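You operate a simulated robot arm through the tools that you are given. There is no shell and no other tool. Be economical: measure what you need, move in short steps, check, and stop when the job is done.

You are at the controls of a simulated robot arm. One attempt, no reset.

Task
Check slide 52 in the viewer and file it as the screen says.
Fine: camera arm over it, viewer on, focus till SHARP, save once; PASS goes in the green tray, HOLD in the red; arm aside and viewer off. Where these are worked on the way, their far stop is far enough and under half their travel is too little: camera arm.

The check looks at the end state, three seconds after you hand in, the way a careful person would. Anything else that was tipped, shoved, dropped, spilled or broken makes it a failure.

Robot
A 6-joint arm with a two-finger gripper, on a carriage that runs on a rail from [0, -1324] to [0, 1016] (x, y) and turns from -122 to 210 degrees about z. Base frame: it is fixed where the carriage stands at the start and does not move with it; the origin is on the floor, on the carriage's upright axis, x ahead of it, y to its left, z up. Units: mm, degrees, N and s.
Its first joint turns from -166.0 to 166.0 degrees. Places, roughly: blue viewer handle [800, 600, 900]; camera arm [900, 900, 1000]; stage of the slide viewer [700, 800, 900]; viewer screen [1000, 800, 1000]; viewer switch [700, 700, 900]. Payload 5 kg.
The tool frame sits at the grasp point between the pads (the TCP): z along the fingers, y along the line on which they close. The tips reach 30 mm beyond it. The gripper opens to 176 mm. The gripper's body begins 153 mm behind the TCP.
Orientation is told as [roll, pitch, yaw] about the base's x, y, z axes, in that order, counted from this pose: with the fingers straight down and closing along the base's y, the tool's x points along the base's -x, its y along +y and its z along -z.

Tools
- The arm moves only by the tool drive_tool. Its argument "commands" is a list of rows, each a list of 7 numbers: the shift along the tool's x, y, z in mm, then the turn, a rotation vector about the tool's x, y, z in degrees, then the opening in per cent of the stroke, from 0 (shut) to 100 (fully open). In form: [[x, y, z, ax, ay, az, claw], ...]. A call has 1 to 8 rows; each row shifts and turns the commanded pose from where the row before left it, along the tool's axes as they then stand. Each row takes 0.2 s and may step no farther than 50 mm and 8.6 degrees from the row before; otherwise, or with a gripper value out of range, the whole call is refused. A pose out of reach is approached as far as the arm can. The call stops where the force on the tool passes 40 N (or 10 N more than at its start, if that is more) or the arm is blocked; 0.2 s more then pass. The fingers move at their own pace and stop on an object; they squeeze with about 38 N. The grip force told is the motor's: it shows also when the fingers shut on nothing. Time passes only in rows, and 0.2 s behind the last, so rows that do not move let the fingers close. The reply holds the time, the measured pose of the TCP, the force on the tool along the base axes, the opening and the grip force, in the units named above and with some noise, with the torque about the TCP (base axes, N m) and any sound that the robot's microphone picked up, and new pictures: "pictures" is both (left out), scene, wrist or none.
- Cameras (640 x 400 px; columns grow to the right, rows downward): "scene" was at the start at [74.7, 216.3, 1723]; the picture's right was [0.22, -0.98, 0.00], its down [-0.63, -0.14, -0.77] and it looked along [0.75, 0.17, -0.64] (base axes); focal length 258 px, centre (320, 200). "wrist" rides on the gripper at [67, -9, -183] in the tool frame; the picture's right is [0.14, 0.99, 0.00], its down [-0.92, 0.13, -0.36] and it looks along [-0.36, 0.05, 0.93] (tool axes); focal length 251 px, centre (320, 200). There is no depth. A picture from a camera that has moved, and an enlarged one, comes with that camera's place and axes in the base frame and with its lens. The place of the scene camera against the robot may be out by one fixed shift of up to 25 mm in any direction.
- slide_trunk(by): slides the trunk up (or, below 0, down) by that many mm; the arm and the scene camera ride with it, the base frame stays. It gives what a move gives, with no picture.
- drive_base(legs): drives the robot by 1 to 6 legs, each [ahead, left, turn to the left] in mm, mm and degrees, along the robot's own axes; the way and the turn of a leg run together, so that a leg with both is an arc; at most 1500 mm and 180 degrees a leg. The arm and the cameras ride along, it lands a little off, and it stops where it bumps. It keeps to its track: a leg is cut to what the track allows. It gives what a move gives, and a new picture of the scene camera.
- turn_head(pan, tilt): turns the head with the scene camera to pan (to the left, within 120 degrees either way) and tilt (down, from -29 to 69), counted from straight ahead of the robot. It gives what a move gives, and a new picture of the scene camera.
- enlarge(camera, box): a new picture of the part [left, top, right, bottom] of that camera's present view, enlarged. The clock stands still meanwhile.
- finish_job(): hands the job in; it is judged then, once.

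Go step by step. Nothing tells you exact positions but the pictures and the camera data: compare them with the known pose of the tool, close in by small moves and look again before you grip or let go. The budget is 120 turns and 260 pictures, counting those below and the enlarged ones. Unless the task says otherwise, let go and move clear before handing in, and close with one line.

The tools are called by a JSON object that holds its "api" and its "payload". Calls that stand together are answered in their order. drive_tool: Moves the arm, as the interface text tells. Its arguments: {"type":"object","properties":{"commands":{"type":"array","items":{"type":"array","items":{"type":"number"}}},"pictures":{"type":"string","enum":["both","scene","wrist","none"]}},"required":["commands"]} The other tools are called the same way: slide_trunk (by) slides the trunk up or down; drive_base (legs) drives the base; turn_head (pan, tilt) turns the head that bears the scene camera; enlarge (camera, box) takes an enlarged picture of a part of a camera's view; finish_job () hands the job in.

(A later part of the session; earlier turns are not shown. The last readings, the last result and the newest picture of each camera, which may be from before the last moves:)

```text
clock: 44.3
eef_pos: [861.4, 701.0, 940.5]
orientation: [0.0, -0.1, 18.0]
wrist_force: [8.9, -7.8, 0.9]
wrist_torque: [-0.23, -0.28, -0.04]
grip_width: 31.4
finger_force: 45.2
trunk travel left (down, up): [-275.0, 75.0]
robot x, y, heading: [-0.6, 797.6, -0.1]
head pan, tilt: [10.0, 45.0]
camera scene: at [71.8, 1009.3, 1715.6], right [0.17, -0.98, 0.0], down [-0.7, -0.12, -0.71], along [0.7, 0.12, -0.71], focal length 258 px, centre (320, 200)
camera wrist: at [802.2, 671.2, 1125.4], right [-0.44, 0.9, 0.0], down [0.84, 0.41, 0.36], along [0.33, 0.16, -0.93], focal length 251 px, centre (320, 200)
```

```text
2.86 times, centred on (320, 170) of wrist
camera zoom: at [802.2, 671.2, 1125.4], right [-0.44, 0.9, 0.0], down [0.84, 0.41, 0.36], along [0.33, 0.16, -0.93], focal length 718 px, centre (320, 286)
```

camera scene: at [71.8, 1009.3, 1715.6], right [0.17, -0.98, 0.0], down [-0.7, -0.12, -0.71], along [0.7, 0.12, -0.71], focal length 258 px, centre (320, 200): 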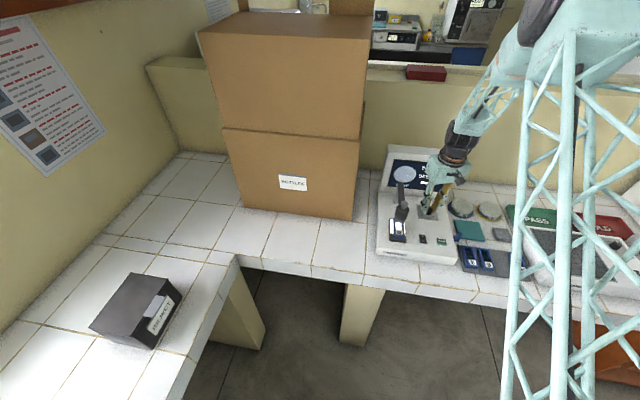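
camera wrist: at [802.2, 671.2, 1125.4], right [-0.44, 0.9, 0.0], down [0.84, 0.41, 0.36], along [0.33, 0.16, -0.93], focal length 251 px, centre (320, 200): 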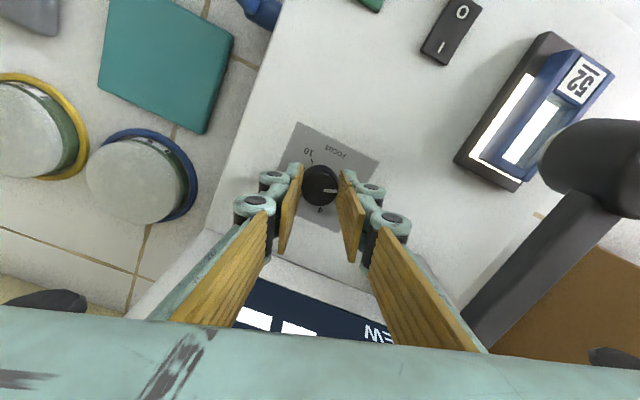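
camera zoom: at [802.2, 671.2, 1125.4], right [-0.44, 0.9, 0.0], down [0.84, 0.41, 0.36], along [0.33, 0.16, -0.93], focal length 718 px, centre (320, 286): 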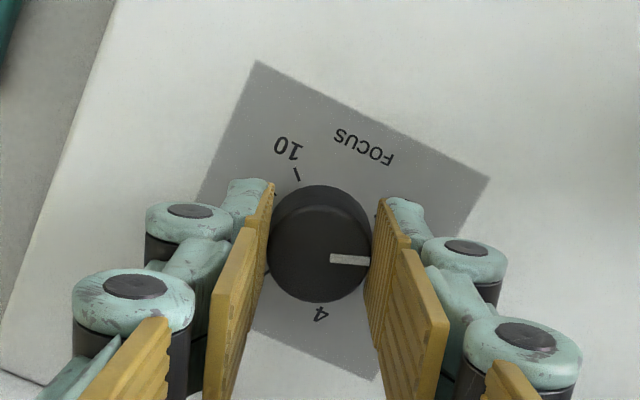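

The knob turns with the grip; the screen still begins "TU…". Turn further.

{"api": "drive_tool", "payload": {"commands": [[0, 0, 0, 0, 0, 7, 10], [0, 0, 0, 0, 0, 7, 10], [0, 0, 0, 0, 0, 0, 10]], "pictures": "none"}}

{"api": "enlarge", "payload": {"camera": "scene", "box": [380, 145, 460, 205]}}

{"api": "drive_tool", "payload": {"commands": [[0, 0, 0, 0, 0, 7, 10], [0, 0, 0, 0, 0, 7, 10], [0, 0, 0, 0, 0, 0, 10]], "pictures": "none"}}

{"api": "enlarge", "payload": {"camera": "scene", "box": [380, 145, 460, 205]}}

```text
clock: 45.1
eef_pos: [862.3, 701.6, 942.2]
orientation: [0.1, -0.1, 4.0]
wrist_force: [9.6, -4.2, 0.3]
wrist_torque: [-0.04, -0.4, -0.03]
grip_width: 31.3
finger_force: 45.4
trunk travel left (down, up): [-275.0, 75.0]
robot x, y, heading: [-1.7, 796.5, -0.1]
head pan, tilt: [10.0, 45.0]
```

```text
6.67 times, centred on (420, 175) of scene
camera zoom: at [71.8, 1009.6, 1715.5], right [0.17, -0.98, 0.0], down [-0.7, -0.12, -0.71], along [0.7, 0.12, -0.71], focal length 1720 px, centre (-347, 367)
```

zoom: 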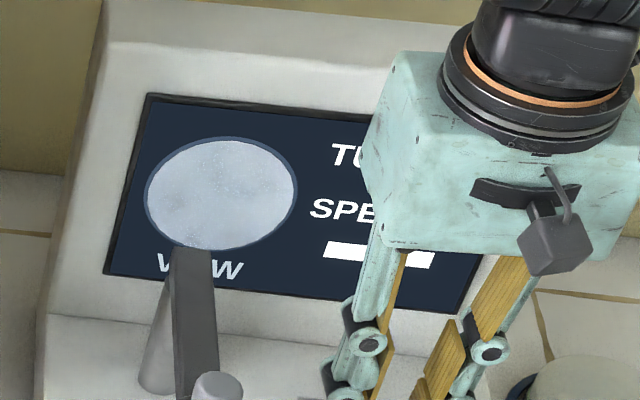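

```text
clock: 45.9
eef_pos: [862.9, 701.8, 941.7]
orientation: [0.1, 0.0, -10.0]
wrist_force: [6.0, 5.6, 2.1]
wrist_torque: [0.14, -0.18, 0.02]
grip_width: 31.2
finger_force: 45.2
trunk travel left (down, up): [-275.0, 75.0]
robot x, y, heading: [-0.8, 797.2, 0.1]
head pan, tilt: [10.0, 45.0]
```

```text
6.67 times, centred on (420, 175) of scene
camera zoom: at [71.4, 1010.1, 1715.5], right [0.17, -0.98, 0.0], down [-0.7, -0.12, -0.71], along [0.7, 0.12, -0.71], focal length 1720 px, centre (-347, 367)
```

zoom: 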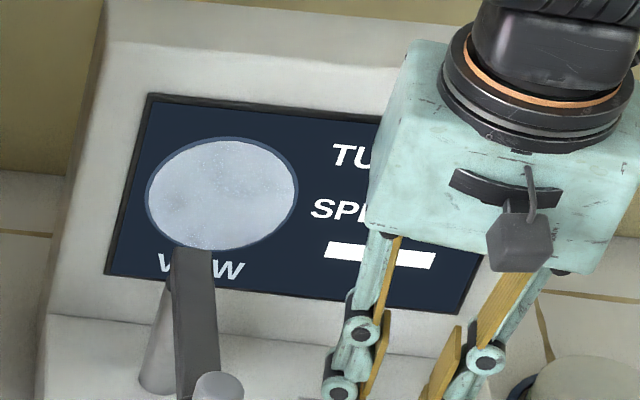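

{"api": "drive_tool", "payload": {"commands": [[0, 0, 0, 0, 0, 6, 10], [0, 0, 0, 0, 0, 0, 10]]}}

{"api": "enlarge", "payload": {"camera": "scene", "box": [380, 145, 460, 205]}}

```text
clock: 46.5
eef_pos: [862.4, 702.7, 941.6]
orientation: [0.1, -0.1, -15.9]
wrist_force: [3.8, 12.0, 1.8]
wrist_torque: [0.42, 0.0, 0.01]
grip_width: 31.3
finger_force: 45.0
trunk travel left (down, up): [-275.0, 75.0]
robot x, y, heading: [-0.7, 795.0, 0.1]
head pan, tilt: [10.0, 45.0]
camera scene: at [71.4, 1010.4, 1715.4], right [0.17, -0.98, 0.0], down [-0.7, -0.12, -0.71], along [0.7, 0.12, -0.71], focal length 258 px, centre (320, 200)
camera wrist: at [796.0, 711.4, 1125.5], right [0.14, 0.99, 0.0], down [0.92, -0.13, 0.36], along [0.36, -0.05, -0.93], focal length 251 px, centre (320, 200)
```

scene: 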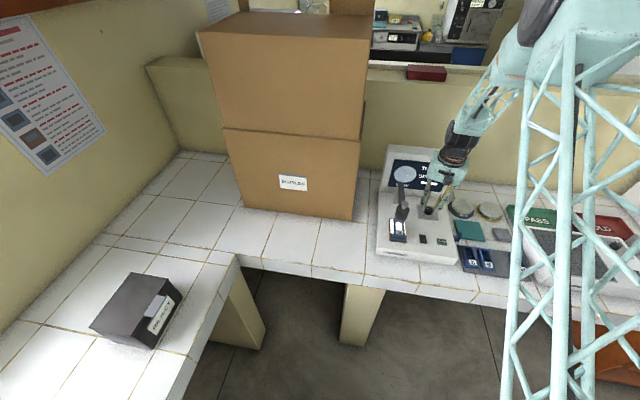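
wrist: 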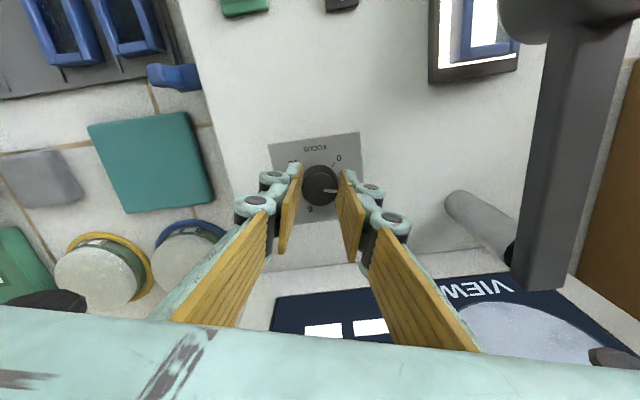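

```text
6.67 times, centred on (420, 175) of scene
camera zoom: at [71.4, 1010.4, 1715.4], right [0.17, -0.98, 0.0], down [-0.7, -0.12, -0.71], along [0.7, 0.12, -0.71], focal length 1720 px, centre (-347, 367)
```

zoom: 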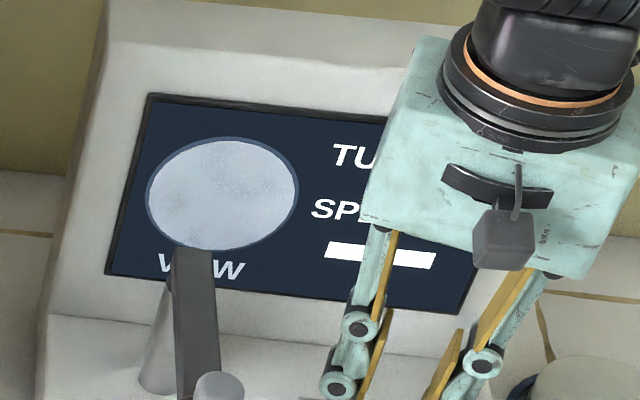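

{"api": "drive_tool", "payload": {"commands": [[0, 0, 0, 0, 0, 8, 10], [0, 0, 0, 0, 0, 0, 10]], "pictures": "none"}}

{"api": "enlarge", "payload": {"camera": "scene", "box": [380, 145, 460, 205]}}

{"api": "drive_tool", "payload": {"commands": [[0, 0, 0, 0, 0, 8, 10], [0, 0, 0, 0, 0, 0, 10]], "pictures": "wrist"}}

{"api": "enlarge", "payload": {"camera": "scene", "box": [380, 145, 460, 205]}}

```text
clock: 47.1
eef_pos: [862.4, 703.4, 942.3]
orientation: [0.1, -0.1, -23.8]
wrist_force: [4.9, 18.5, 1.0]
wrist_torque: [0.58, -0.12, 0.05]
grip_width: 31.3
finger_force: 45.3
trunk travel left (down, up): [-275.0, 75.0]
robot x, y, heading: [-1.2, 800.0, 0.1]
head pan, tilt: [10.0, 45.0]
```

```text
6.67 times, centred on (420, 175) of scene
camera zoom: at [71.4, 1010.8, 1715.4], right [0.17, -0.98, 0.0], down [-0.7, -0.12, -0.71], along [0.7, 0.12, -0.71], focal length 1720 px, centre (-347, 367)
```

zoom: 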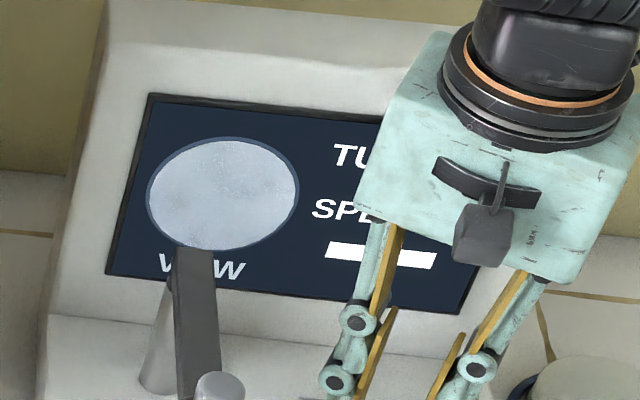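

```text
clock: 47.7
eef_pos: [863.4, 702.5, 941.1]
orientation: [0.1, -0.1, -31.9]
wrist_force: [7.5, 26.3, 0.3]
wrist_torque: [0.75, -0.27, 0.07]
grip_width: 31.1
finger_force: 45.4
trunk travel left (down, up): [-275.0, 75.0]
robot x, y, heading: [2.9, 798.7, -0.1]
head pan, tilt: [10.0, 45.0]
camera wrist: at [801.3, 730.1, 1125.5], right [0.41, 0.91, 0.0], down [0.85, -0.38, 0.36], along [0.33, -0.15, -0.93], focal length 251 px, centre (320, 200)
```

wrist: 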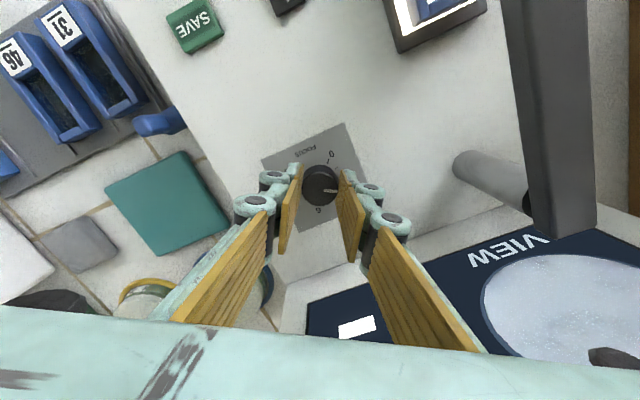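

```text
6.67 times, centred on (420, 175) of scene
camera zoom: at [71.6, 1011.2, 1715.3], right [0.17, -0.98, 0.0], down [-0.7, -0.12, -0.71], along [0.7, 0.12, -0.71], focal length 1720 px, centre (-347, 367)
```

zoom: 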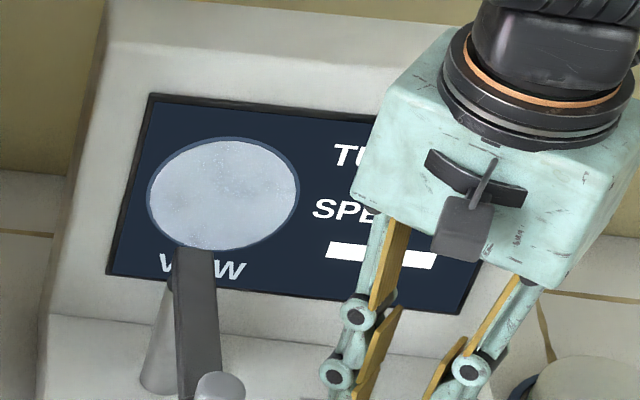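

Side force is building, so I'll release, rise and step aside to read the screen, turning the wrist back for a regrip.

{"api": "drive_tool", "payload": {"commands": [[0, 0, 0, 0, 0, 0, 45], [0, 0, 0, 0, 0, 0, 45], [0, 0, 0, 0, 0, 0, 45], [0, 0, -45, 0, 0, 0, 45], [0, 0, -40, 0, 0, 0, 45], [-25, -41, 0, 0, 0, 0, 45], [-25, -41, 0, 0, 0, 0, 45], [0, 0, 0, 0, 0, 0, 45]]}}

{"api": "enlarge", "payload": {"camera": "scene", "box": [380, 145, 470, 225]}}

{"api": "enlarge", "payload": {"camera": "scene", "box": [414, 198, 446, 222]}}

```text
clock: 49.5
eef_pos: [861.7, 604.1, 1027.9]
orientation: [0.1, -0.1, -31.9]
wrist_force: [-0.7, -0.7, 0.9]
wrist_torque: [0.12, -0.04, 0.05]
grip_width: 79.2
finger_force: 0.1
trunk travel left (down, up): [-275.0, 75.0]
robot x, y, heading: [-1.5, 795.6, 0.1]
head pan, tilt: [10.0, 45.0]
camera scene: at [70.7, 1009.5, 1715.7], right [0.17, -0.98, 0.0], down [-0.7, -0.12, -0.71], along [0.7, 0.12, -0.71], focal length 258 px, centre (320, 200)
camera wrist: at [800.1, 632.0, 1211.5], right [0.41, 0.91, 0.0], down [0.85, -0.38, 0.36], along [0.33, -0.15, -0.93], focal length 251 px, centre (320, 200)
```

scene: 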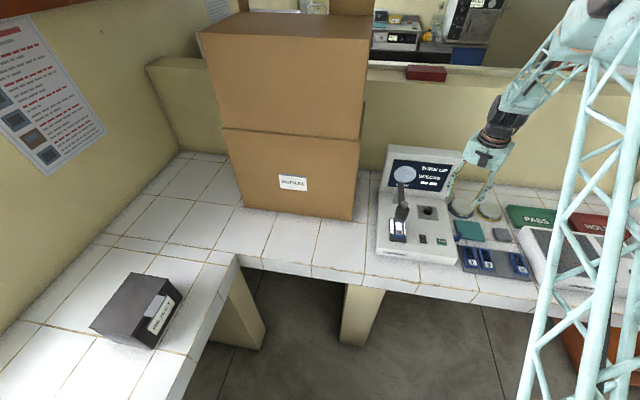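
wrist: 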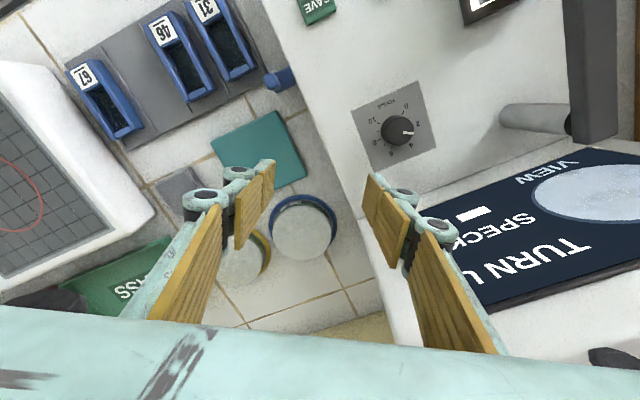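

```text
5.00 times, centred on (425, 185) of scene
camera zoom: at [70.7, 1009.5, 1715.7], right [0.17, -0.98, 0.0], down [-0.7, -0.12, -0.71], along [0.7, 0.12, -0.71], focal length 1290 px, centre (-205, 275)
```

zoom: 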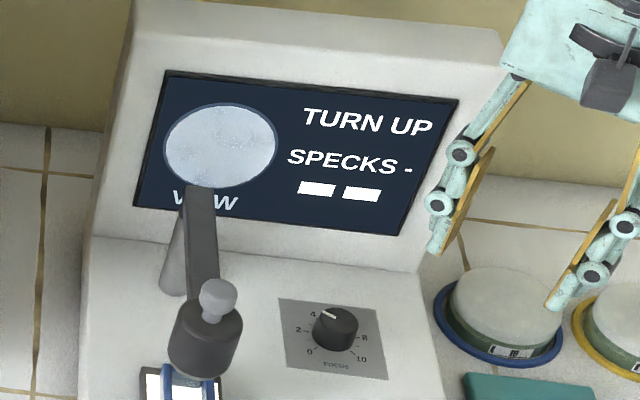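

```text
16.00 times, centred on (430, 210) of scene
camera zoom: at [70.7, 1009.5, 1715.7], right [0.17, -0.98, 0.0], down [-0.7, -0.12, -0.71], along [0.7, 0.12, -0.71], focal length 4128 px, centre (-1440, 40)
```

zoom: 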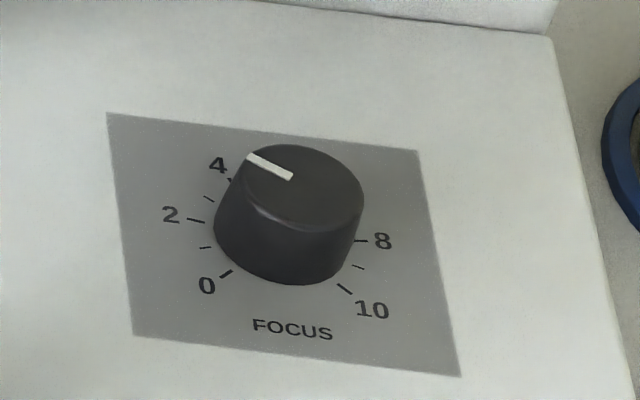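

Now at ~3.3, still "TURN UP". I'll wind the wrist back and regrip the knob.

{"api": "drive_tool", "payload": {"commands": [[0, 0, 0, 0, 0, -8, 45], [0, 0, 0, 0, 0, -8, 45], [0, 0, 0, 0, 0, -8, 45], [0, 0, 0, 0, 0, -8, 45], [0, 0, 0, 0, 0, -8, 45], [0, 0, 0, 0, 0, -8, 45], [0, 0, 0, 0, 0, -8, 45], [0, 0, 0, 0, 0, -8, 45]], "pictures": "none"}}

{"api": "drive_tool", "payload": {"commands": [[0, 0, 0, 0, 0, -8, 45], [-31.3, 37, 0, 0, 0, 0, 45], [-31.3, 37, 0, 0, 0, 0, 45], [0, 0, 45, 0, 0, 0, 45], [0, 0, 20, 0, 0, 0, 45], [0, 0, 0, 0, 0, 0, 45]], "pictures": "wrist"}}

{"api": "enlarge", "payload": {"camera": "wrist", "box": [220, 100, 420, 240]}}

```text
clock: 51.3
eef_pos: [861.0, 605.4, 1026.9]
orientation: [0.0, -0.1, 32.2]
wrist_force: [0.0, -0.2, -0.4]
wrist_torque: [0.01, 0.02, 0.01]
grip_width: 79.4
finger_force: 0.0
trunk travel left (down, up): [-275.0, 75.0]
robot x, y, heading: [2.6, 796.6, -0.1]
head pan, tilt: [10.0, 45.0]
```

```text
clock: 52.7
eef_pos: [861.4, 702.7, 962.6]
orientation: [0.0, -0.1, 40.1]
wrist_force: [0.2, -1.0, 0.3]
wrist_torque: [-0.05, 0.05, -0.02]
grip_width: 79.2
finger_force: 0.0
trunk travel left (down, up): [-275.0, 75.0]
robot x, y, heading: [-1.0, 796.4, -0.0]
head pan, tilt: [10.0, 45.0]
camera wrist: at [816.6, 651.9, 1146.0], right [-0.74, 0.67, 0.0], down [0.62, 0.69, 0.36], along [0.24, 0.27, -0.93], focal length 251 px, centre (320, 200)
```

wrist: 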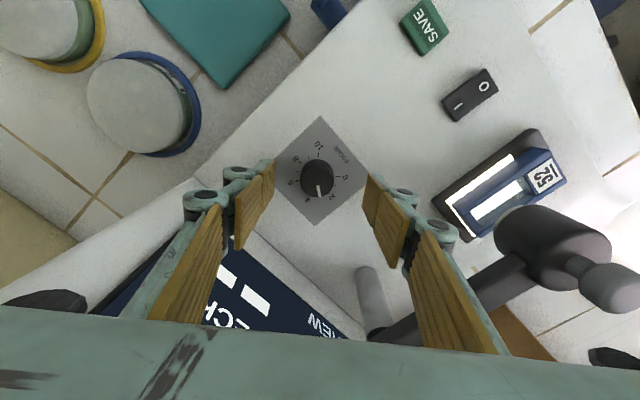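

```text
2.86 times, centred on (320, 170) of wrist
camera zoom: at [816.6, 651.9, 1146.0], right [-0.74, 0.67, 0.0], down [0.62, 0.69, 0.36], along [0.24, 0.27, -0.93], focal length 718 px, centre (320, 286)
```

zoom: 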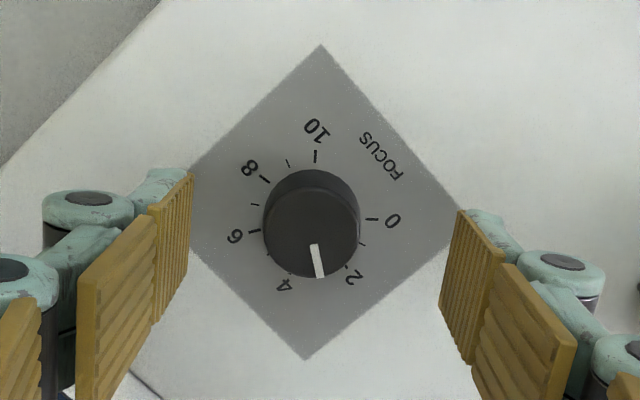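

{"api": "drive_tool", "payload": {"commands": [[-2.3, -1.9, 10, 0, 0, 0, 45], [0, 0, 11, 0, 0, 0, 30], [0, 0, 0, 0, 0, 0, 10], [0, 0, 0, 0, 0, 0, 10], [0, 0, 0, 0, 0, 0, 10], [0, 0, 0, 0, 0, 8, 10], [0, 0, 0, 0, 0, 0, 10]], "pictures": "none"}}

{"api": "enlarge", "payload": {"camera": "scene", "box": [380, 145, 460, 205]}}

{"api": "drive_tool", "payload": {"commands": [[0, 0, 0, 0, 0, 8, 10], [0, 0, 0, 0, 0, 0, 10]], "pictures": "none"}}

{"api": "enlarge", "payload": {"camera": "scene", "box": [380, 145, 460, 205]}}

```text
clock: 54.3
eef_pos: [865.3, 702.2, 940.8]
orientation: [0.0, -0.1, 32.0]
wrist_force: [4.4, -0.5, -3.2]
wrist_torque: [0.0, -0.16, -0.02]
grip_width: 31.7
finger_force: 45.2
trunk travel left (down, up): [-275.0, 75.0]
robot x, y, heading: [2.2, 797.4, -0.1]
head pan, tilt: [10.0, 45.0]
```

```text
6.67 times, centred on (420, 175) of scene
camera zoom: at [71.8, 1009.6, 1715.5], right [0.17, -0.98, 0.0], down [-0.7, -0.12, -0.71], along [0.7, 0.12, -0.71], focal length 1720 px, centre (-347, 367)
```

zoom: 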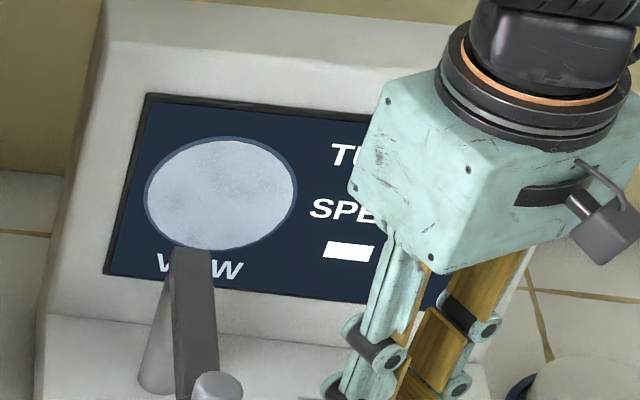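

```text
clock: 54.9
eef_pos: [865.2, 701.3, 940.7]
orientation: [0.0, -0.1, 24.0]
wrist_force: [6.6, -2.6, -2.7]
wrist_torque: [-0.06, -0.17, -0.02]
grip_width: 31.3
finger_force: 45.2
trunk travel left (down, up): [-275.0, 75.0]
robot x, y, heading: [1.2, 795.2, -0.0]
head pan, tilt: [10.0, 45.0]
```

```text
6.67 times, centred on (420, 175) of scene
camera zoom: at [71.9, 1009.5, 1715.5], right [0.17, -0.98, 0.0], down [-0.7, -0.12, -0.71], along [0.7, 0.12, -0.71], focal length 1720 px, centre (-347, 367)
```

zoom: 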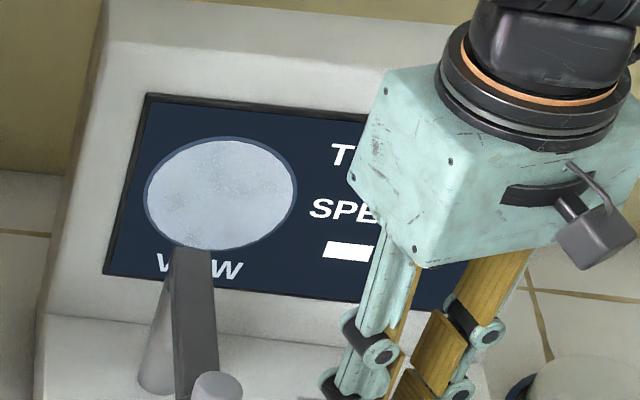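

{"api": "drive_tool", "payload": {"commands": [[0, 0, 0, 0, 0, 8, 10], [0, 0, 0, 0, 0, 0, 10]], "pictures": "none"}}

{"api": "enlarge", "payload": {"camera": "scene", "box": [380, 145, 460, 205]}}

{"api": "drive_tool", "payload": {"commands": [[0, 0, 0, 0, 0, 8, 10], [0, 0, 0, 0, 0, 0, 10]], "pictures": "none"}}

{"api": "enlarge", "payload": {"camera": "scene", "box": [380, 145, 460, 205]}}

{"api": "drive_tool", "payload": {"commands": [[0, 0, 0, 0, 0, 8, 10], [0, 0, 0, 0, 0, 0, 10]], "pictures": "wrist"}}

{"api": "enlarge", "payload": {"camera": "scene", "box": [380, 145, 460, 205]}}

```text
clock: 55.5
eef_pos: [865.0, 701.2, 940.9]
orientation: [0.0, -0.1, 16.0]
wrist_force: [7.8, -5.4, -3.2]
wrist_torque: [-0.11, -0.24, 0.01]
grip_width: 31.5
finger_force: 44.9
trunk travel left (down, up): [-275.0, 75.0]
robot x, y, heading: [-1.7, 796.6, 0.1]
head pan, tilt: [10.0, 45.0]
```

```text
6.67 times, centred on (420, 175) of scene
camera zoom: at [72.0, 1009.4, 1715.5], right [0.17, -0.98, 0.0], down [-0.7, -0.12, -0.71], along [0.7, 0.12, -0.71], focal length 1720 px, centre (-347, 367)
```

zoom: 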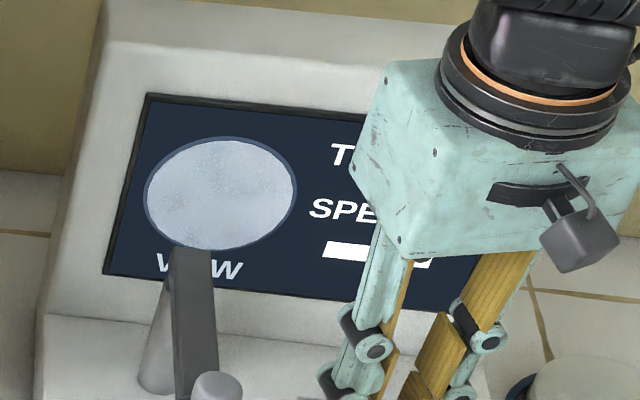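

```text
clock: 56.1
eef_pos: [865.7, 701.1, 941.7]
orientation: [0.0, -0.1, 8.0]
wrist_force: [10.9, -5.5, -4.6]
wrist_torque: [-0.16, -0.38, 0.0]
grip_width: 31.5
finger_force: 44.9
trunk travel left (down, up): [-275.0, 75.0]
robot x, y, heading: [-1.9, 798.6, 0.3]
head pan, tilt: [10.0, 45.0]
```

```text
6.67 times, centred on (420, 175) of scene
camera zoom: at [72.1, 1009.4, 1715.5], right [0.17, -0.98, 0.0], down [-0.7, -0.12, -0.71], along [0.7, 0.12, -0.71], focal length 1720 px, centre (-347, 367)
```

zoom: 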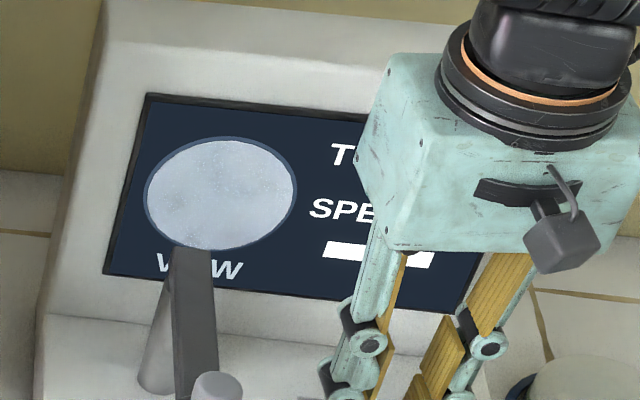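

```text
clock: 56.7
eef_pos: [865.4, 702.6, 941.3]
orientation: [0.1, -0.1, 0.0]
wrist_force: [10.5, -6.3, -1.3]
wrist_torque: [-0.2, -0.26, 0.01]
grip_width: 31.7
finger_force: 45.1
trunk travel left (down, up): [-275.0, 75.0]
robot x, y, heading: [1.7, 796.8, 0.1]
head pan, tilt: [10.0, 45.0]
camera wrist: at [798.7, 692.1, 1124.5], right [-0.14, 0.99, 0.0], down [0.92, 0.13, 0.36], along [0.36, 0.05, -0.93], focal length 251 px, centre (320, 200)
```

wrist: 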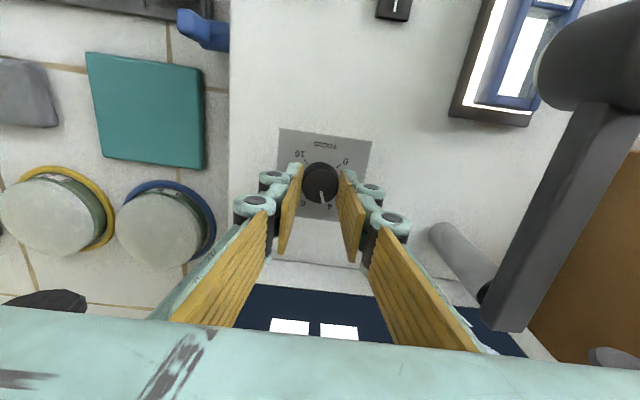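

```text
6.67 times, centred on (420, 175) of scene
camera zoom: at [72.0, 1009.3, 1715.6], right [0.17, -0.98, 0.0], down [-0.7, -0.12, -0.71], along [0.7, 0.12, -0.71], focal length 1720 px, centre (-347, 367)
```

zoom: 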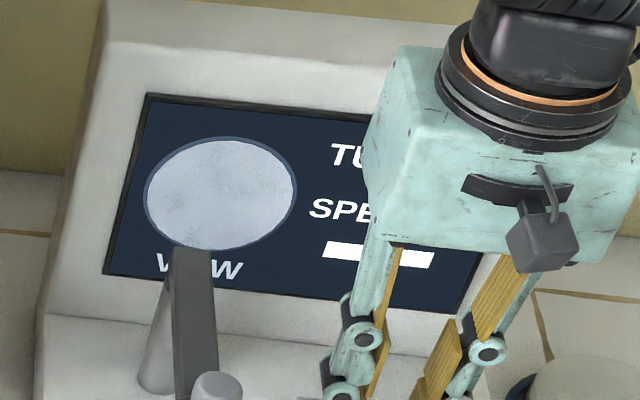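

{"api": "drive_tool", "payload": {"commands": [[0, 0, 0, 0, 0, 8, 10], [0, 0, 0, 0, 0, 0, 10]], "pictures": "none"}}

{"api": "enlarge", "payload": {"camera": "scene", "box": [380, 145, 460, 205]}}

{"api": "drive_tool", "payload": {"commands": [[0, 0, 0, 0, 0, 8, 10], [0, 0, 0, 0, 0, 0, 10]], "pictures": "none"}}

{"api": "enlarge", "payload": {"camera": "scene", "box": [380, 145, 460, 205]}}

```text
clock: 57.3
eef_pos: [865.3, 701.8, 940.2]
orientation: [0.0, -0.1, -7.8]
wrist_force: [12.1, -7.3, -2.0]
wrist_torque: [-0.21, -0.43, -0.03]
grip_width: 31.6
finger_force: 45.3
trunk travel left (down, up): [-275.0, 75.0]
robot x, y, heading: [2.7, 795.1, -0.0]
head pan, tilt: [10.0, 45.0]
```

```text
6.67 times, centred on (420, 175) of scene
camera zoom: at [72.1, 1009.3, 1715.6], right [0.17, -0.98, 0.0], down [-0.7, -0.12, -0.71], along [0.7, 0.12, -0.71], focal length 1720 px, centre (-347, 367)
```

zoom: 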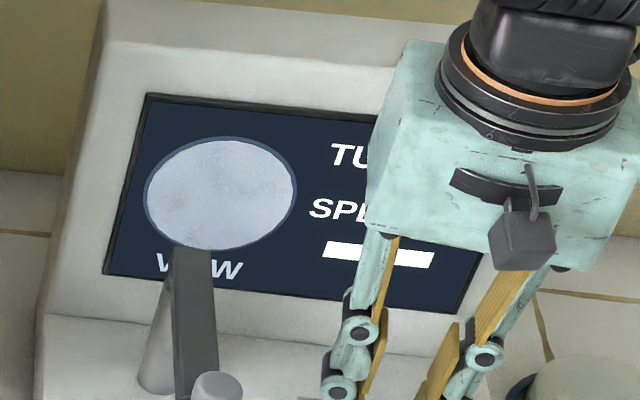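

```text
clock: 57.9
eef_pos: [865.1, 701.6, 941.2]
orientation: [0.1, -0.1, -15.9]
wrist_force: [10.4, -8.1, -1.2]
wrist_torque: [-0.29, -0.37, 0.0]
grip_width: 31.3
finger_force: 44.9
trunk travel left (down, up): [-275.0, 75.0]
robot x, y, heading: [-2.8, 796.2, -0.1]
head pan, tilt: [10.0, 45.0]
```

```text
6.67 times, centred on (420, 175) of scene
camera zoom: at [72.0, 1009.2, 1715.6], right [0.17, -0.98, 0.0], down [-0.7, -0.12, -0.71], along [0.7, 0.12, -0.71], focal length 1720 px, centre (-347, 367)
```

zoom: 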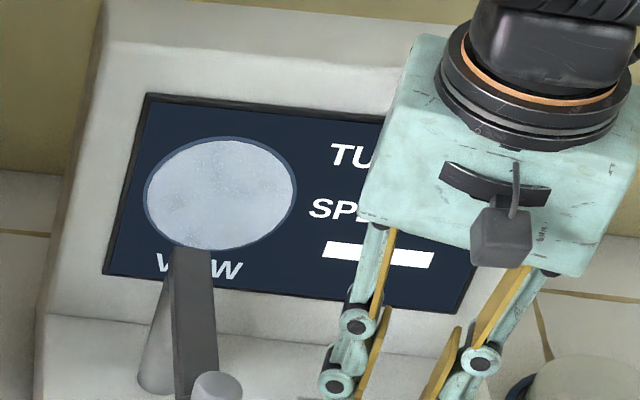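

{"api": "drive_tool", "payload": {"commands": [[0, 0, 0, 0, 0, 8, 10], [0, 0, 0, 0, 0, 0, 10]], "pictures": "none"}}

{"api": "enlarge", "payload": {"camera": "scene", "box": [380, 145, 460, 205]}}

{"api": "drive_tool", "payload": {"commands": [[0, 0, 0, 0, 0, 8, 10], [0, 0, 0, 0, 0, 0, 10]], "pictures": "none"}}

{"api": "enlarge", "payload": {"camera": "scene", "box": [380, 145, 460, 205]}}

```text
clock: 58.5
eef_pos: [865.2, 701.0, 940.8]
orientation: [0.1, -0.1, -23.9]
wrist_force: [10.8, -10.2, 1.5]
wrist_torque: [-0.29, -0.22, -0.02]
grip_width: 31.5
finger_force: 44.6
trunk travel left (down, up): [-275.0, 75.0]
robot x, y, heading: [3.1, 797.2, -0.3]
head pan, tilt: [10.0, 45.0]
```

```text
6.67 times, centred on (420, 175) of scene
camera zoom: at [71.9, 1009.1, 1715.6], right [0.17, -0.98, 0.0], down [-0.7, -0.12, -0.71], along [0.7, 0.12, -0.71], focal length 1720 px, centre (-347, 367)
```

zoom: 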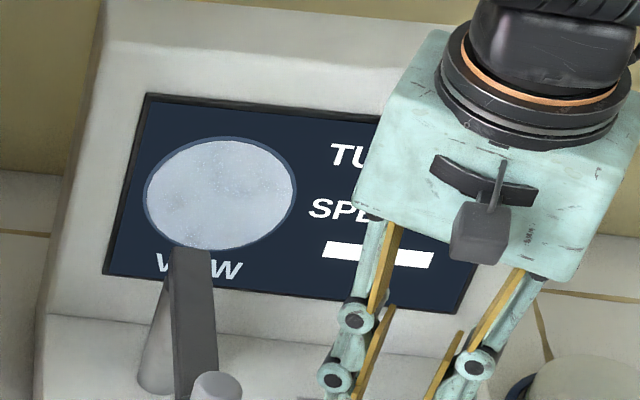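

```text
clock: 59.1
eef_pos: [865.3, 702.0, 941.1]
orientation: [0.0, -0.1, -31.9]
wrist_force: [10.3, -10.8, 2.6]
wrist_torque: [-0.35, -0.32, 0.01]
grip_width: 31.4
finger_force: 45.0
trunk travel left (down, up): [-275.0, 75.0]
robot x, y, heading: [-0.7, 794.8, 0.1]
head pan, tilt: [10.0, 45.0]
```

```text
6.67 times, centred on (420, 175) of scene
camera zoom: at [71.8, 1009.1, 1715.6], right [0.17, -0.98, 0.0], down [-0.7, -0.12, -0.71], along [0.7, 0.12, -0.71], focal length 1720 px, centre (-347, 367)
```

zoom: 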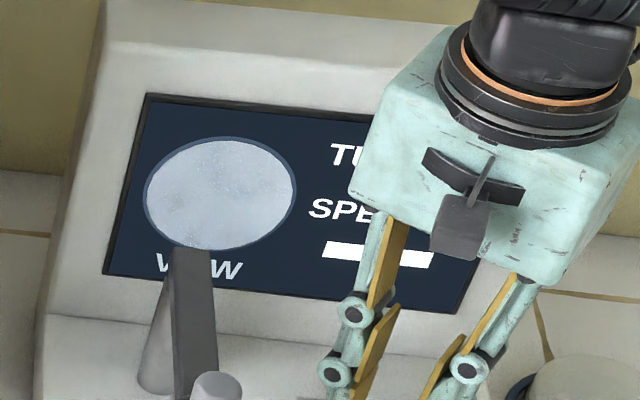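

{"api": "drive_tool", "payload": {"commands": [[0, 0, 0, 0, 0, 0, 45], [0, 0, 0, 0, 0, 0, 45], [0, 0, 0, 0, 0, 0, 45], [0, 0, -45, 0, 0, 0, 45], [0, 0, -40, 0, 0, 0, 45], [-25, -41, 0, 0, 0, 0, 45], [-25, -41, 0, 0, 0, 0, 45], [0, 0, 0, 0, 0, 0, 45]], "pictures": "none"}}

{"api": "enlarge", "payload": {"camera": "scene", "box": [380, 145, 460, 225]}}

```text
clock: 60.9
eef_pos: [864.3, 605.8, 1027.4]
orientation: [0.1, -0.2, -31.9]
wrist_force: [-0.7, -0.4, -0.7]
wrist_torque: [0.13, -0.09, 0.01]
grip_width: 79.4
finger_force: 0.2
trunk travel left (down, up): [-275.0, 75.0]
robot x, y, heading: [0.3, 798.7, -0.1]
head pan, tilt: [10.0, 45.0]
```

```text
5.00 times, centred on (420, 185) of scene
camera zoom: at [70.6, 1009.5, 1715.7], right [0.17, -0.98, 0.0], down [-0.7, -0.12, -0.71], along [0.7, 0.12, -0.71], focal length 1290 px, centre (-180, 275)
```

zoom: 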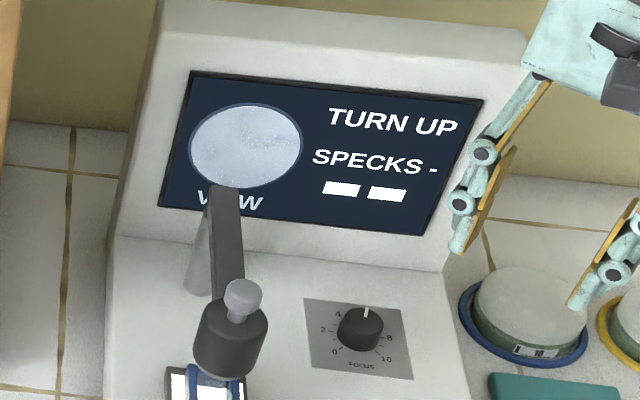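

Still "TURN UP" at ~5.5. Regrip and continue.

{"api": "drive_tool", "payload": {"commands": [[0, 0, 0, 0, 0, -8, 45], [0, 0, 0, 0, 0, -8, 45], [0, 0, 0, 0, 0, -8, 45], [0, 0, 0, 0, 0, -8, 45], [0, 0, 0, 0, 0, -8, 45], [0, 0, 0, 0, 0, -8, 45], [0, 0, 0, 0, 0, -8, 45], [0, 0, 0, 0, 0, -8, 45]], "pictures": "none"}}

{"api": "drive_tool", "payload": {"commands": [[0, 0, 0, 0, 0, -8, 45], [-31.3, 37, 0, 0, 0, 0, 45], [-31.3, 37, 0, 0, 0, 0, 45], [0, 0, 45, 0, 0, 0, 45], [0, 0, 30, 0, 0, 0, 45], [0, 0, 0, 0, 0, 0, 45]], "pictures": "wrist"}}

```text
clock: 62.7
eef_pos: [864.0, 605.9, 1025.6]
orientation: [0.0, -0.1, 32.3]
wrist_force: [-1.2, 0.6, -0.7]
wrist_torque: [0.01, -0.01, 0.0]
grip_width: 79.1
finger_force: 0.1
trunk travel left (down, up): [-275.0, 75.0]
robot x, y, heading: [0.9, 798.5, -0.1]
head pan, tilt: [10.0, 45.0]
```

```text
clock: 64.1
eef_pos: [864.1, 703.7, 951.8]
orientation: [-0.1, -0.1, 40.1]
wrist_force: [0.6, -0.4, 0.0]
wrist_torque: [-0.01, 0.07, 0.0]
grip_width: 79.4
finger_force: 0.0
trunk travel left (down, up): [-275.0, 75.0]
robot x, y, heading: [-0.8, 795.5, 0.1]
head pan, tilt: [10.0, 45.0]
camera wrist: at [819.3, 653.4, 1135.1], right [-0.74, 0.67, 0.0], down [0.62, 0.69, 0.36], along [0.24, 0.27, -0.93], focal length 251 px, centre (320, 200)
```

wrist: 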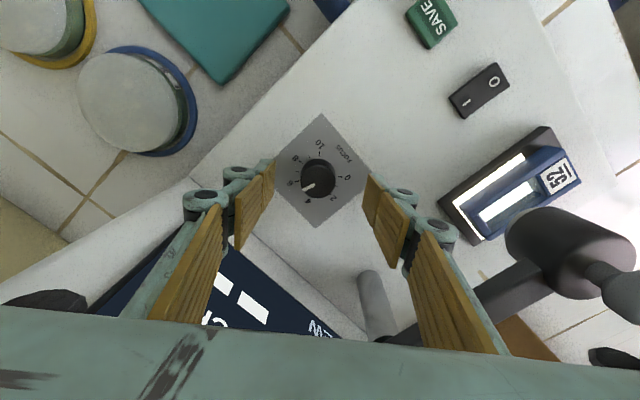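

{"api": "drive_tool", "payload": {"commands": [[0.9, -1.9, 10, 0, 0, 0, 30], [0, 0, 0, 0, 0, 0, 10], [0, 0, 0, 0, 0, 0, 10], [0, 0, 0, 0, 0, 0, 10], [0, 0, 0, 0, 0, 8, 10], [0, 0, 0, 0, 0, 0, 10]], "pictures": "none"}}

{"api": "enlarge", "payload": {"camera": "scene", "box": [380, 145, 460, 205]}}

{"api": "drive_tool", "payload": {"commands": [[0, 0, 0, 0, 0, 7, 10], [0, 0, 0, 0, 0, 0, 10]], "pictures": "none"}}

{"api": "enlarge", "payload": {"camera": "scene", "box": [380, 145, 460, 205]}}

{"api": "drive_tool", "payload": {"commands": [[0, 0, 0, 0, 0, 7, 10], [0, 0, 0, 0, 0, 0, 10]], "pictures": "none"}}

{"api": "enlarge", "payload": {"camera": "scene", "box": [380, 145, 460, 205]}}

```text
clock: 65.5
eef_pos: [863.8, 701.4, 940.6]
orientation: [0.1, -0.2, 32.2]
wrist_force: [0.8, 2.4, -9.9]
wrist_torque: [0.06, 0.01, -0.01]
grip_width: 31.6
finger_force: 44.8
trunk travel left (down, up): [-275.0, 75.0]
robot x, y, heading: [-0.9, 794.7, 0.1]
head pan, tilt: [10.0, 45.0]
```

```text
6.67 times, centred on (420, 175) of scene
camera zoom: at [71.9, 1009.8, 1715.5], right [0.17, -0.98, 0.0], down [-0.7, -0.12, -0.71], along [0.7, 0.12, -0.71], focal length 1720 px, centre (-347, 367)
```

zoom: 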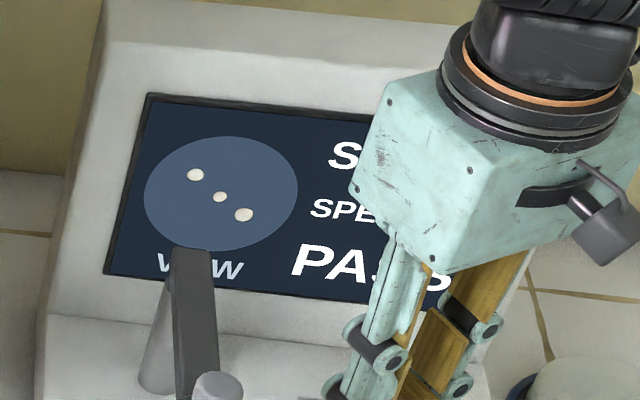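

```text
clock: 66.1
eef_pos: [865.3, 701.0, 940.2]
orientation: [0.1, 0.0, 25.1]
wrist_force: [-1.7, 6.3, -6.3]
wrist_torque: [0.11, 0.18, -0.03]
grip_width: 31.5
finger_force: 45.2
trunk travel left (down, up): [-275.0, 75.0]
robot x, y, heading: [-0.5, 800.1, 0.1]
head pan, tilt: [10.0, 45.0]
```

```text
6.67 times, centred on (420, 175) of scene
camera zoom: at [71.6, 1009.9, 1715.5], right [0.17, -0.98, 0.0], down [-0.7, -0.12, -0.71], along [0.7, 0.12, -0.71], focal length 1720 px, centre (-347, 367)
```

zoom: 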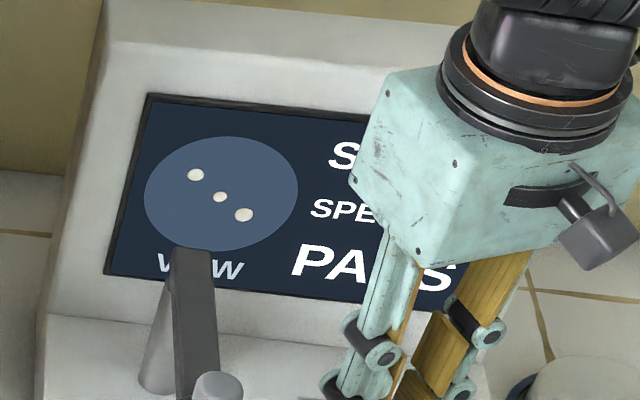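

```text
clock: 66.7
eef_pos: [864.2, 702.0, 940.2]
orientation: [0.0, -0.1, 18.1]
wrist_force: [-3.0, 6.5, -6.5]
wrist_torque: [0.17, 0.12, 0.04]
grip_width: 31.7
finger_force: 45.0
trunk travel left (down, up): [-275.0, 75.0]
robot x, y, heading: [-1.3, 801.9, -0.2]
head pan, tilt: [10.0, 45.0]
```

```text
6.67 times, centred on (420, 175) of scene
camera zoom: at [71.5, 1010.0, 1715.5], right [0.17, -0.98, 0.0], down [-0.7, -0.12, -0.71], along [0.7, 0.12, -0.71], focal length 1720 px, centre (-347, 367)
```

zoom: 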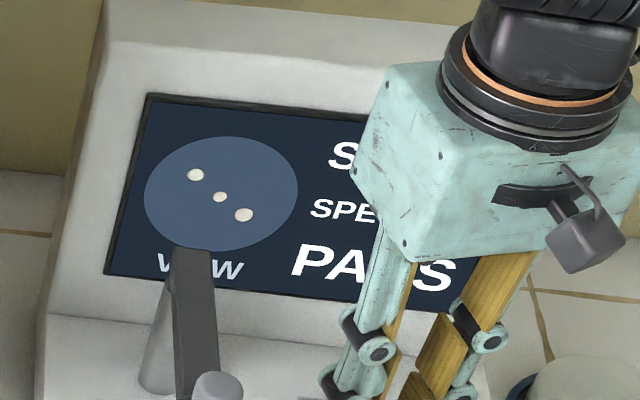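

It shows SHARP and PASS. Release, rise and check the whole screen before saving.

{"api": "drive_tool", "payload": {"commands": [[0, 0, 0, 0, 0, 0, 45], [0, 0, 0, 0, 0, 0, 45], [0, 0, 0, 0, 0, 0, 45], [0, 0, -45, 0, 0, 0, 45], [0, 0, -40, 0, 0, 0, 30], [40, 3, 0, 0, 0, 0, 0], [40, 3, 0, 0, 0, 0, 0], [40, 3, 0, 0, 0, 0, 0]], "pictures": "none"}}

{"api": "drive_tool", "payload": {"commands": [[32, 3, 10, 0, 0, 0, 0], [0, 0, 40, 0, 0, 0, 0], [0, 0, 0, 0, 0, 0, 0]]}}

{"api": "enlarge", "payload": {"camera": "scene", "box": [380, 145, 480, 255]}}

```text
clock: 68.5
eef_pos: [748.8, 673.1, 1027.2]
orientation: [-0.1, -0.2, 18.1]
wrist_force: [-0.1, -0.6, -0.3]
wrist_torque: [-0.03, -0.01, 0.05]
grip_width: 0.1
finger_force: 37.9
trunk travel left (down, up): [-275.0, 75.0]
robot x, y, heading: [-0.9, 799.8, 0.1]
head pan, tilt: [10.0, 45.0]
```

```text
clock: 69.3
eef_pos: [716.8, 664.7, 973.7]
orientation: [0.1, 0.0, 18.2]
wrist_force: [0.4, 0.3, -1.3]
wrist_torque: [-0.01, 0.29, 0.01]
grip_width: 0.0
finger_force: 38.1
trunk travel left (down, up): [-275.0, 75.0]
robot x, y, heading: [0.3, 801.9, -0.1]
head pan, tilt: [10.0, 45.0]
camera scene: at [73.5, 1009.6, 1715.4], right [0.17, -0.98, 0.0], down [-0.7, -0.12, -0.71], along [0.7, 0.12, -0.71], focal length 258 px, centre (320, 200)
camera wrist: at [657.0, 634.9, 1157.6], right [-0.44, 0.9, 0.0], down [0.84, 0.41, 0.36], along [0.33, 0.16, -0.93], focal length 251 px, centre (320, 200)
```

scene: 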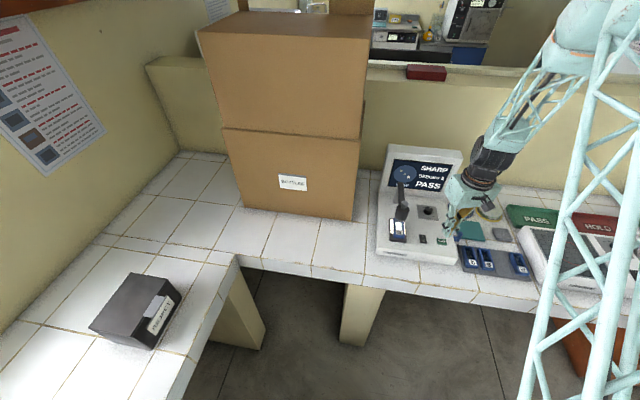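
wrist: 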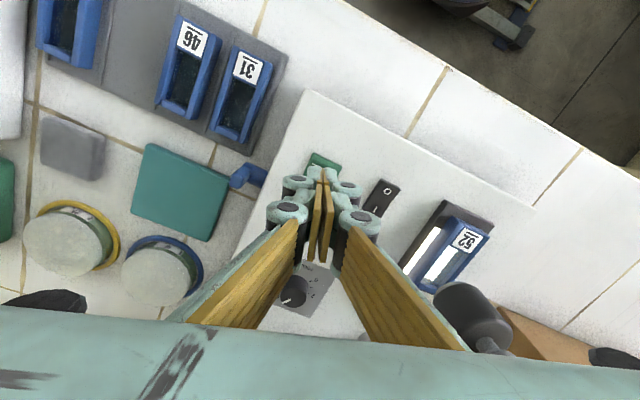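

```text
3.64 times, centred on (430, 200) of scene
camera zoom: at [73.5, 1009.6, 1715.4], right [0.17, -0.98, 0.0], down [-0.7, -0.12, -0.71], along [0.7, 0.12, -0.71], focal length 938 px, centre (-80, 200)
```

zoom: 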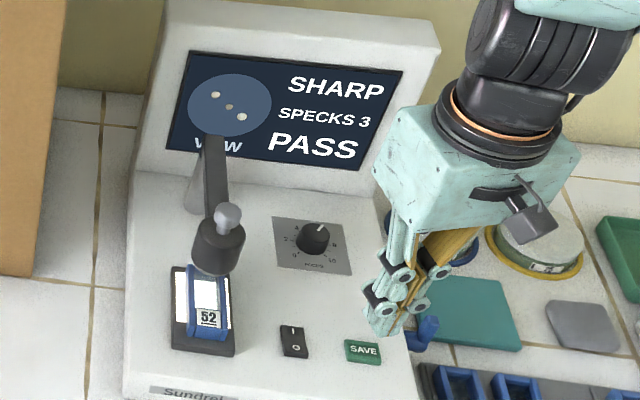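

Screen: SHARP, SPECKS 3, PASS. Now lower over SAVE.

{"api": "drive_tool", "payload": {"commands": [[0, 0, 20, 0, 0, 0, 0], [0, 0, 5, 0, 0, 0, 0], [0, 0, 0, 0, 0, 0, 0]], "pictures": "none"}}

{"api": "enlarge", "payload": {"camera": "scene", "box": [410, 210, 474, 258]}}

{"api": "enlarge", "payload": {"camera": "wrist", "box": [250, 100, 410, 220]}}

```text
clock: 70.1
eef_pos: [715.8, 665.0, 950.3]
orientation: [0.0, -0.1, 18.1]
wrist_force: [0.1, -0.1, 0.5]
wrist_torque: [-0.03, -0.06, 0.01]
grip_width: 0.0
finger_force: 37.7
trunk travel left (down, up): [-275.0, 75.0]
robot x, y, heading: [0.7, 794.7, 0.3]
head pan, tilt: [10.0, 45.0]
```

```text
8.33 times, centred on (442, 234) of scene
camera zoom: at [71.0, 1009.8, 1715.6], right [0.17, -0.98, 0.0], down [-0.7, -0.12, -0.71], along [0.7, 0.12, -0.71], focal length 2150 px, centre (-697, -83)
```

zoom: 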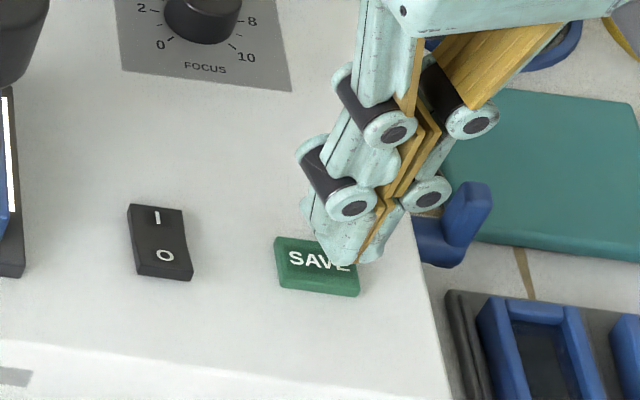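

```text
3.33 times, centred on (330, 160) of wrist
camera zoom: at [655.3, 635.2, 1134.5], right [-0.44, 0.9, 0.0], down [0.84, 0.41, 0.36], along [0.33, 0.16, -0.93], focal length 838 px, centre (287, 333)
```

zoom: 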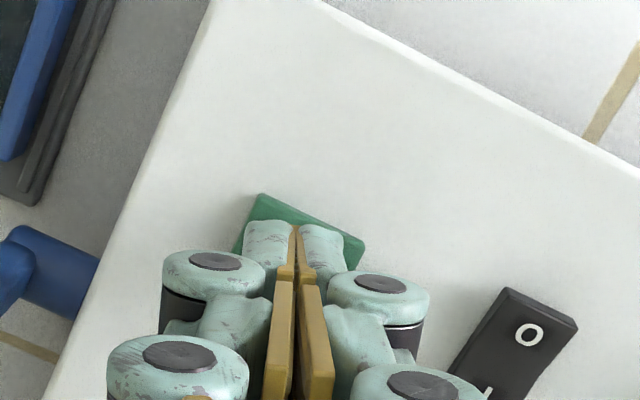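

{"api": "drive_tool", "payload": {"commands": [[-1.2, 3.8, 3, 0, 0, 0, 0], [0, 0, 2, 0, 0, 0, 0], [0, 0, 2, 0, 0, 0, 0], [0, 0, 0, 0, 0, 0, 0]], "pictures": "none"}}

{"api": "enlarge", "payload": {"camera": "scene", "box": [380, 145, 480, 255]}}

```text
clock: 71.1
eef_pos: [715.0, 668.4, 942.9]
orientation: [-0.1, -0.1, 18.2]
wrist_force: [-0.1, 0.4, -0.7]
wrist_torque: [-0.02, 0.03, 0.02]
grip_width: 0.0
finger_force: 37.6
trunk travel left (down, up): [-275.0, 75.0]
robot x, y, heading: [-0.3, 796.8, 0.1]
head pan, tilt: [10.0, 45.0]
```

```text
3.64 times, centred on (430, 200) of scene
camera zoom: at [71.5, 1009.7, 1715.5], right [0.17, -0.98, 0.0], down [-0.7, -0.12, -0.71], along [0.7, 0.12, -0.71], focal length 938 px, centre (-80, 200)
```

zoom: 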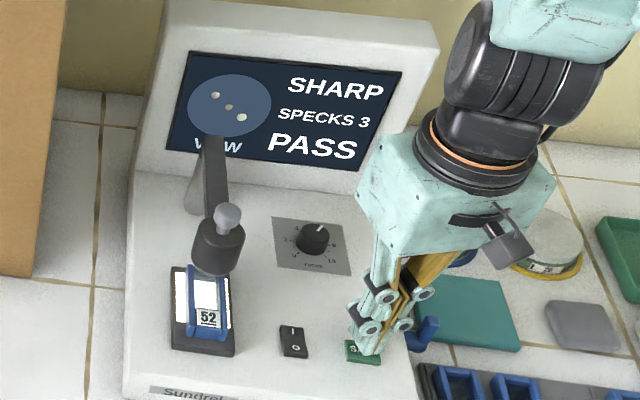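

{"api": "drive_tool", "payload": {"commands": [[0, 0, 1.5, 0, 0, 0, 0], [0, 0, 1.5, 0, 0, 0, 0], [0, 0, 0, 0, 0, 0, 0]], "pictures": "none"}}

{"api": "enlarge", "payload": {"camera": "scene", "box": [380, 145, 480, 255]}}

```text
clock: 71.9
eef_pos: [715.6, 668.3, 941.0]
orientation: [0.0, -0.1, 18.1]
wrist_force: [0.2, 0.6, 0.4]
wrist_torque: [0.0, 0.02, -0.02]
grip_width: 0.1
finger_force: 37.8
trunk travel left (down, up): [-275.0, 75.0]
robot x, y, heading: [-1.7, 799.5, -0.2]
head pan, tilt: [10.0, 45.0]
```

```text
3.64 times, centred on (430, 200) of scene
camera zoom: at [71.4, 1009.7, 1715.5], right [0.17, -0.98, 0.0], down [-0.7, -0.12, -0.71], along [0.7, 0.12, -0.71], focal length 938 px, centre (-80, 200)
```

zoom: 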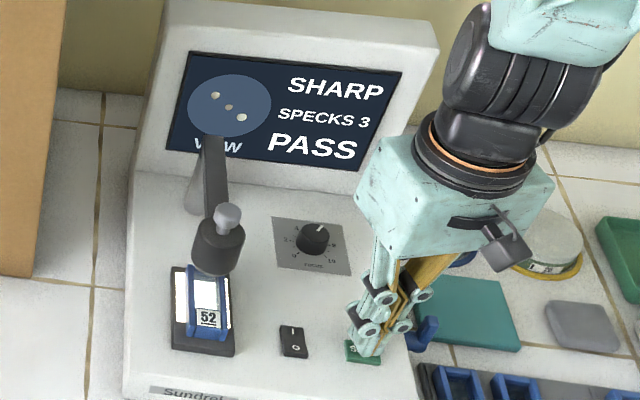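

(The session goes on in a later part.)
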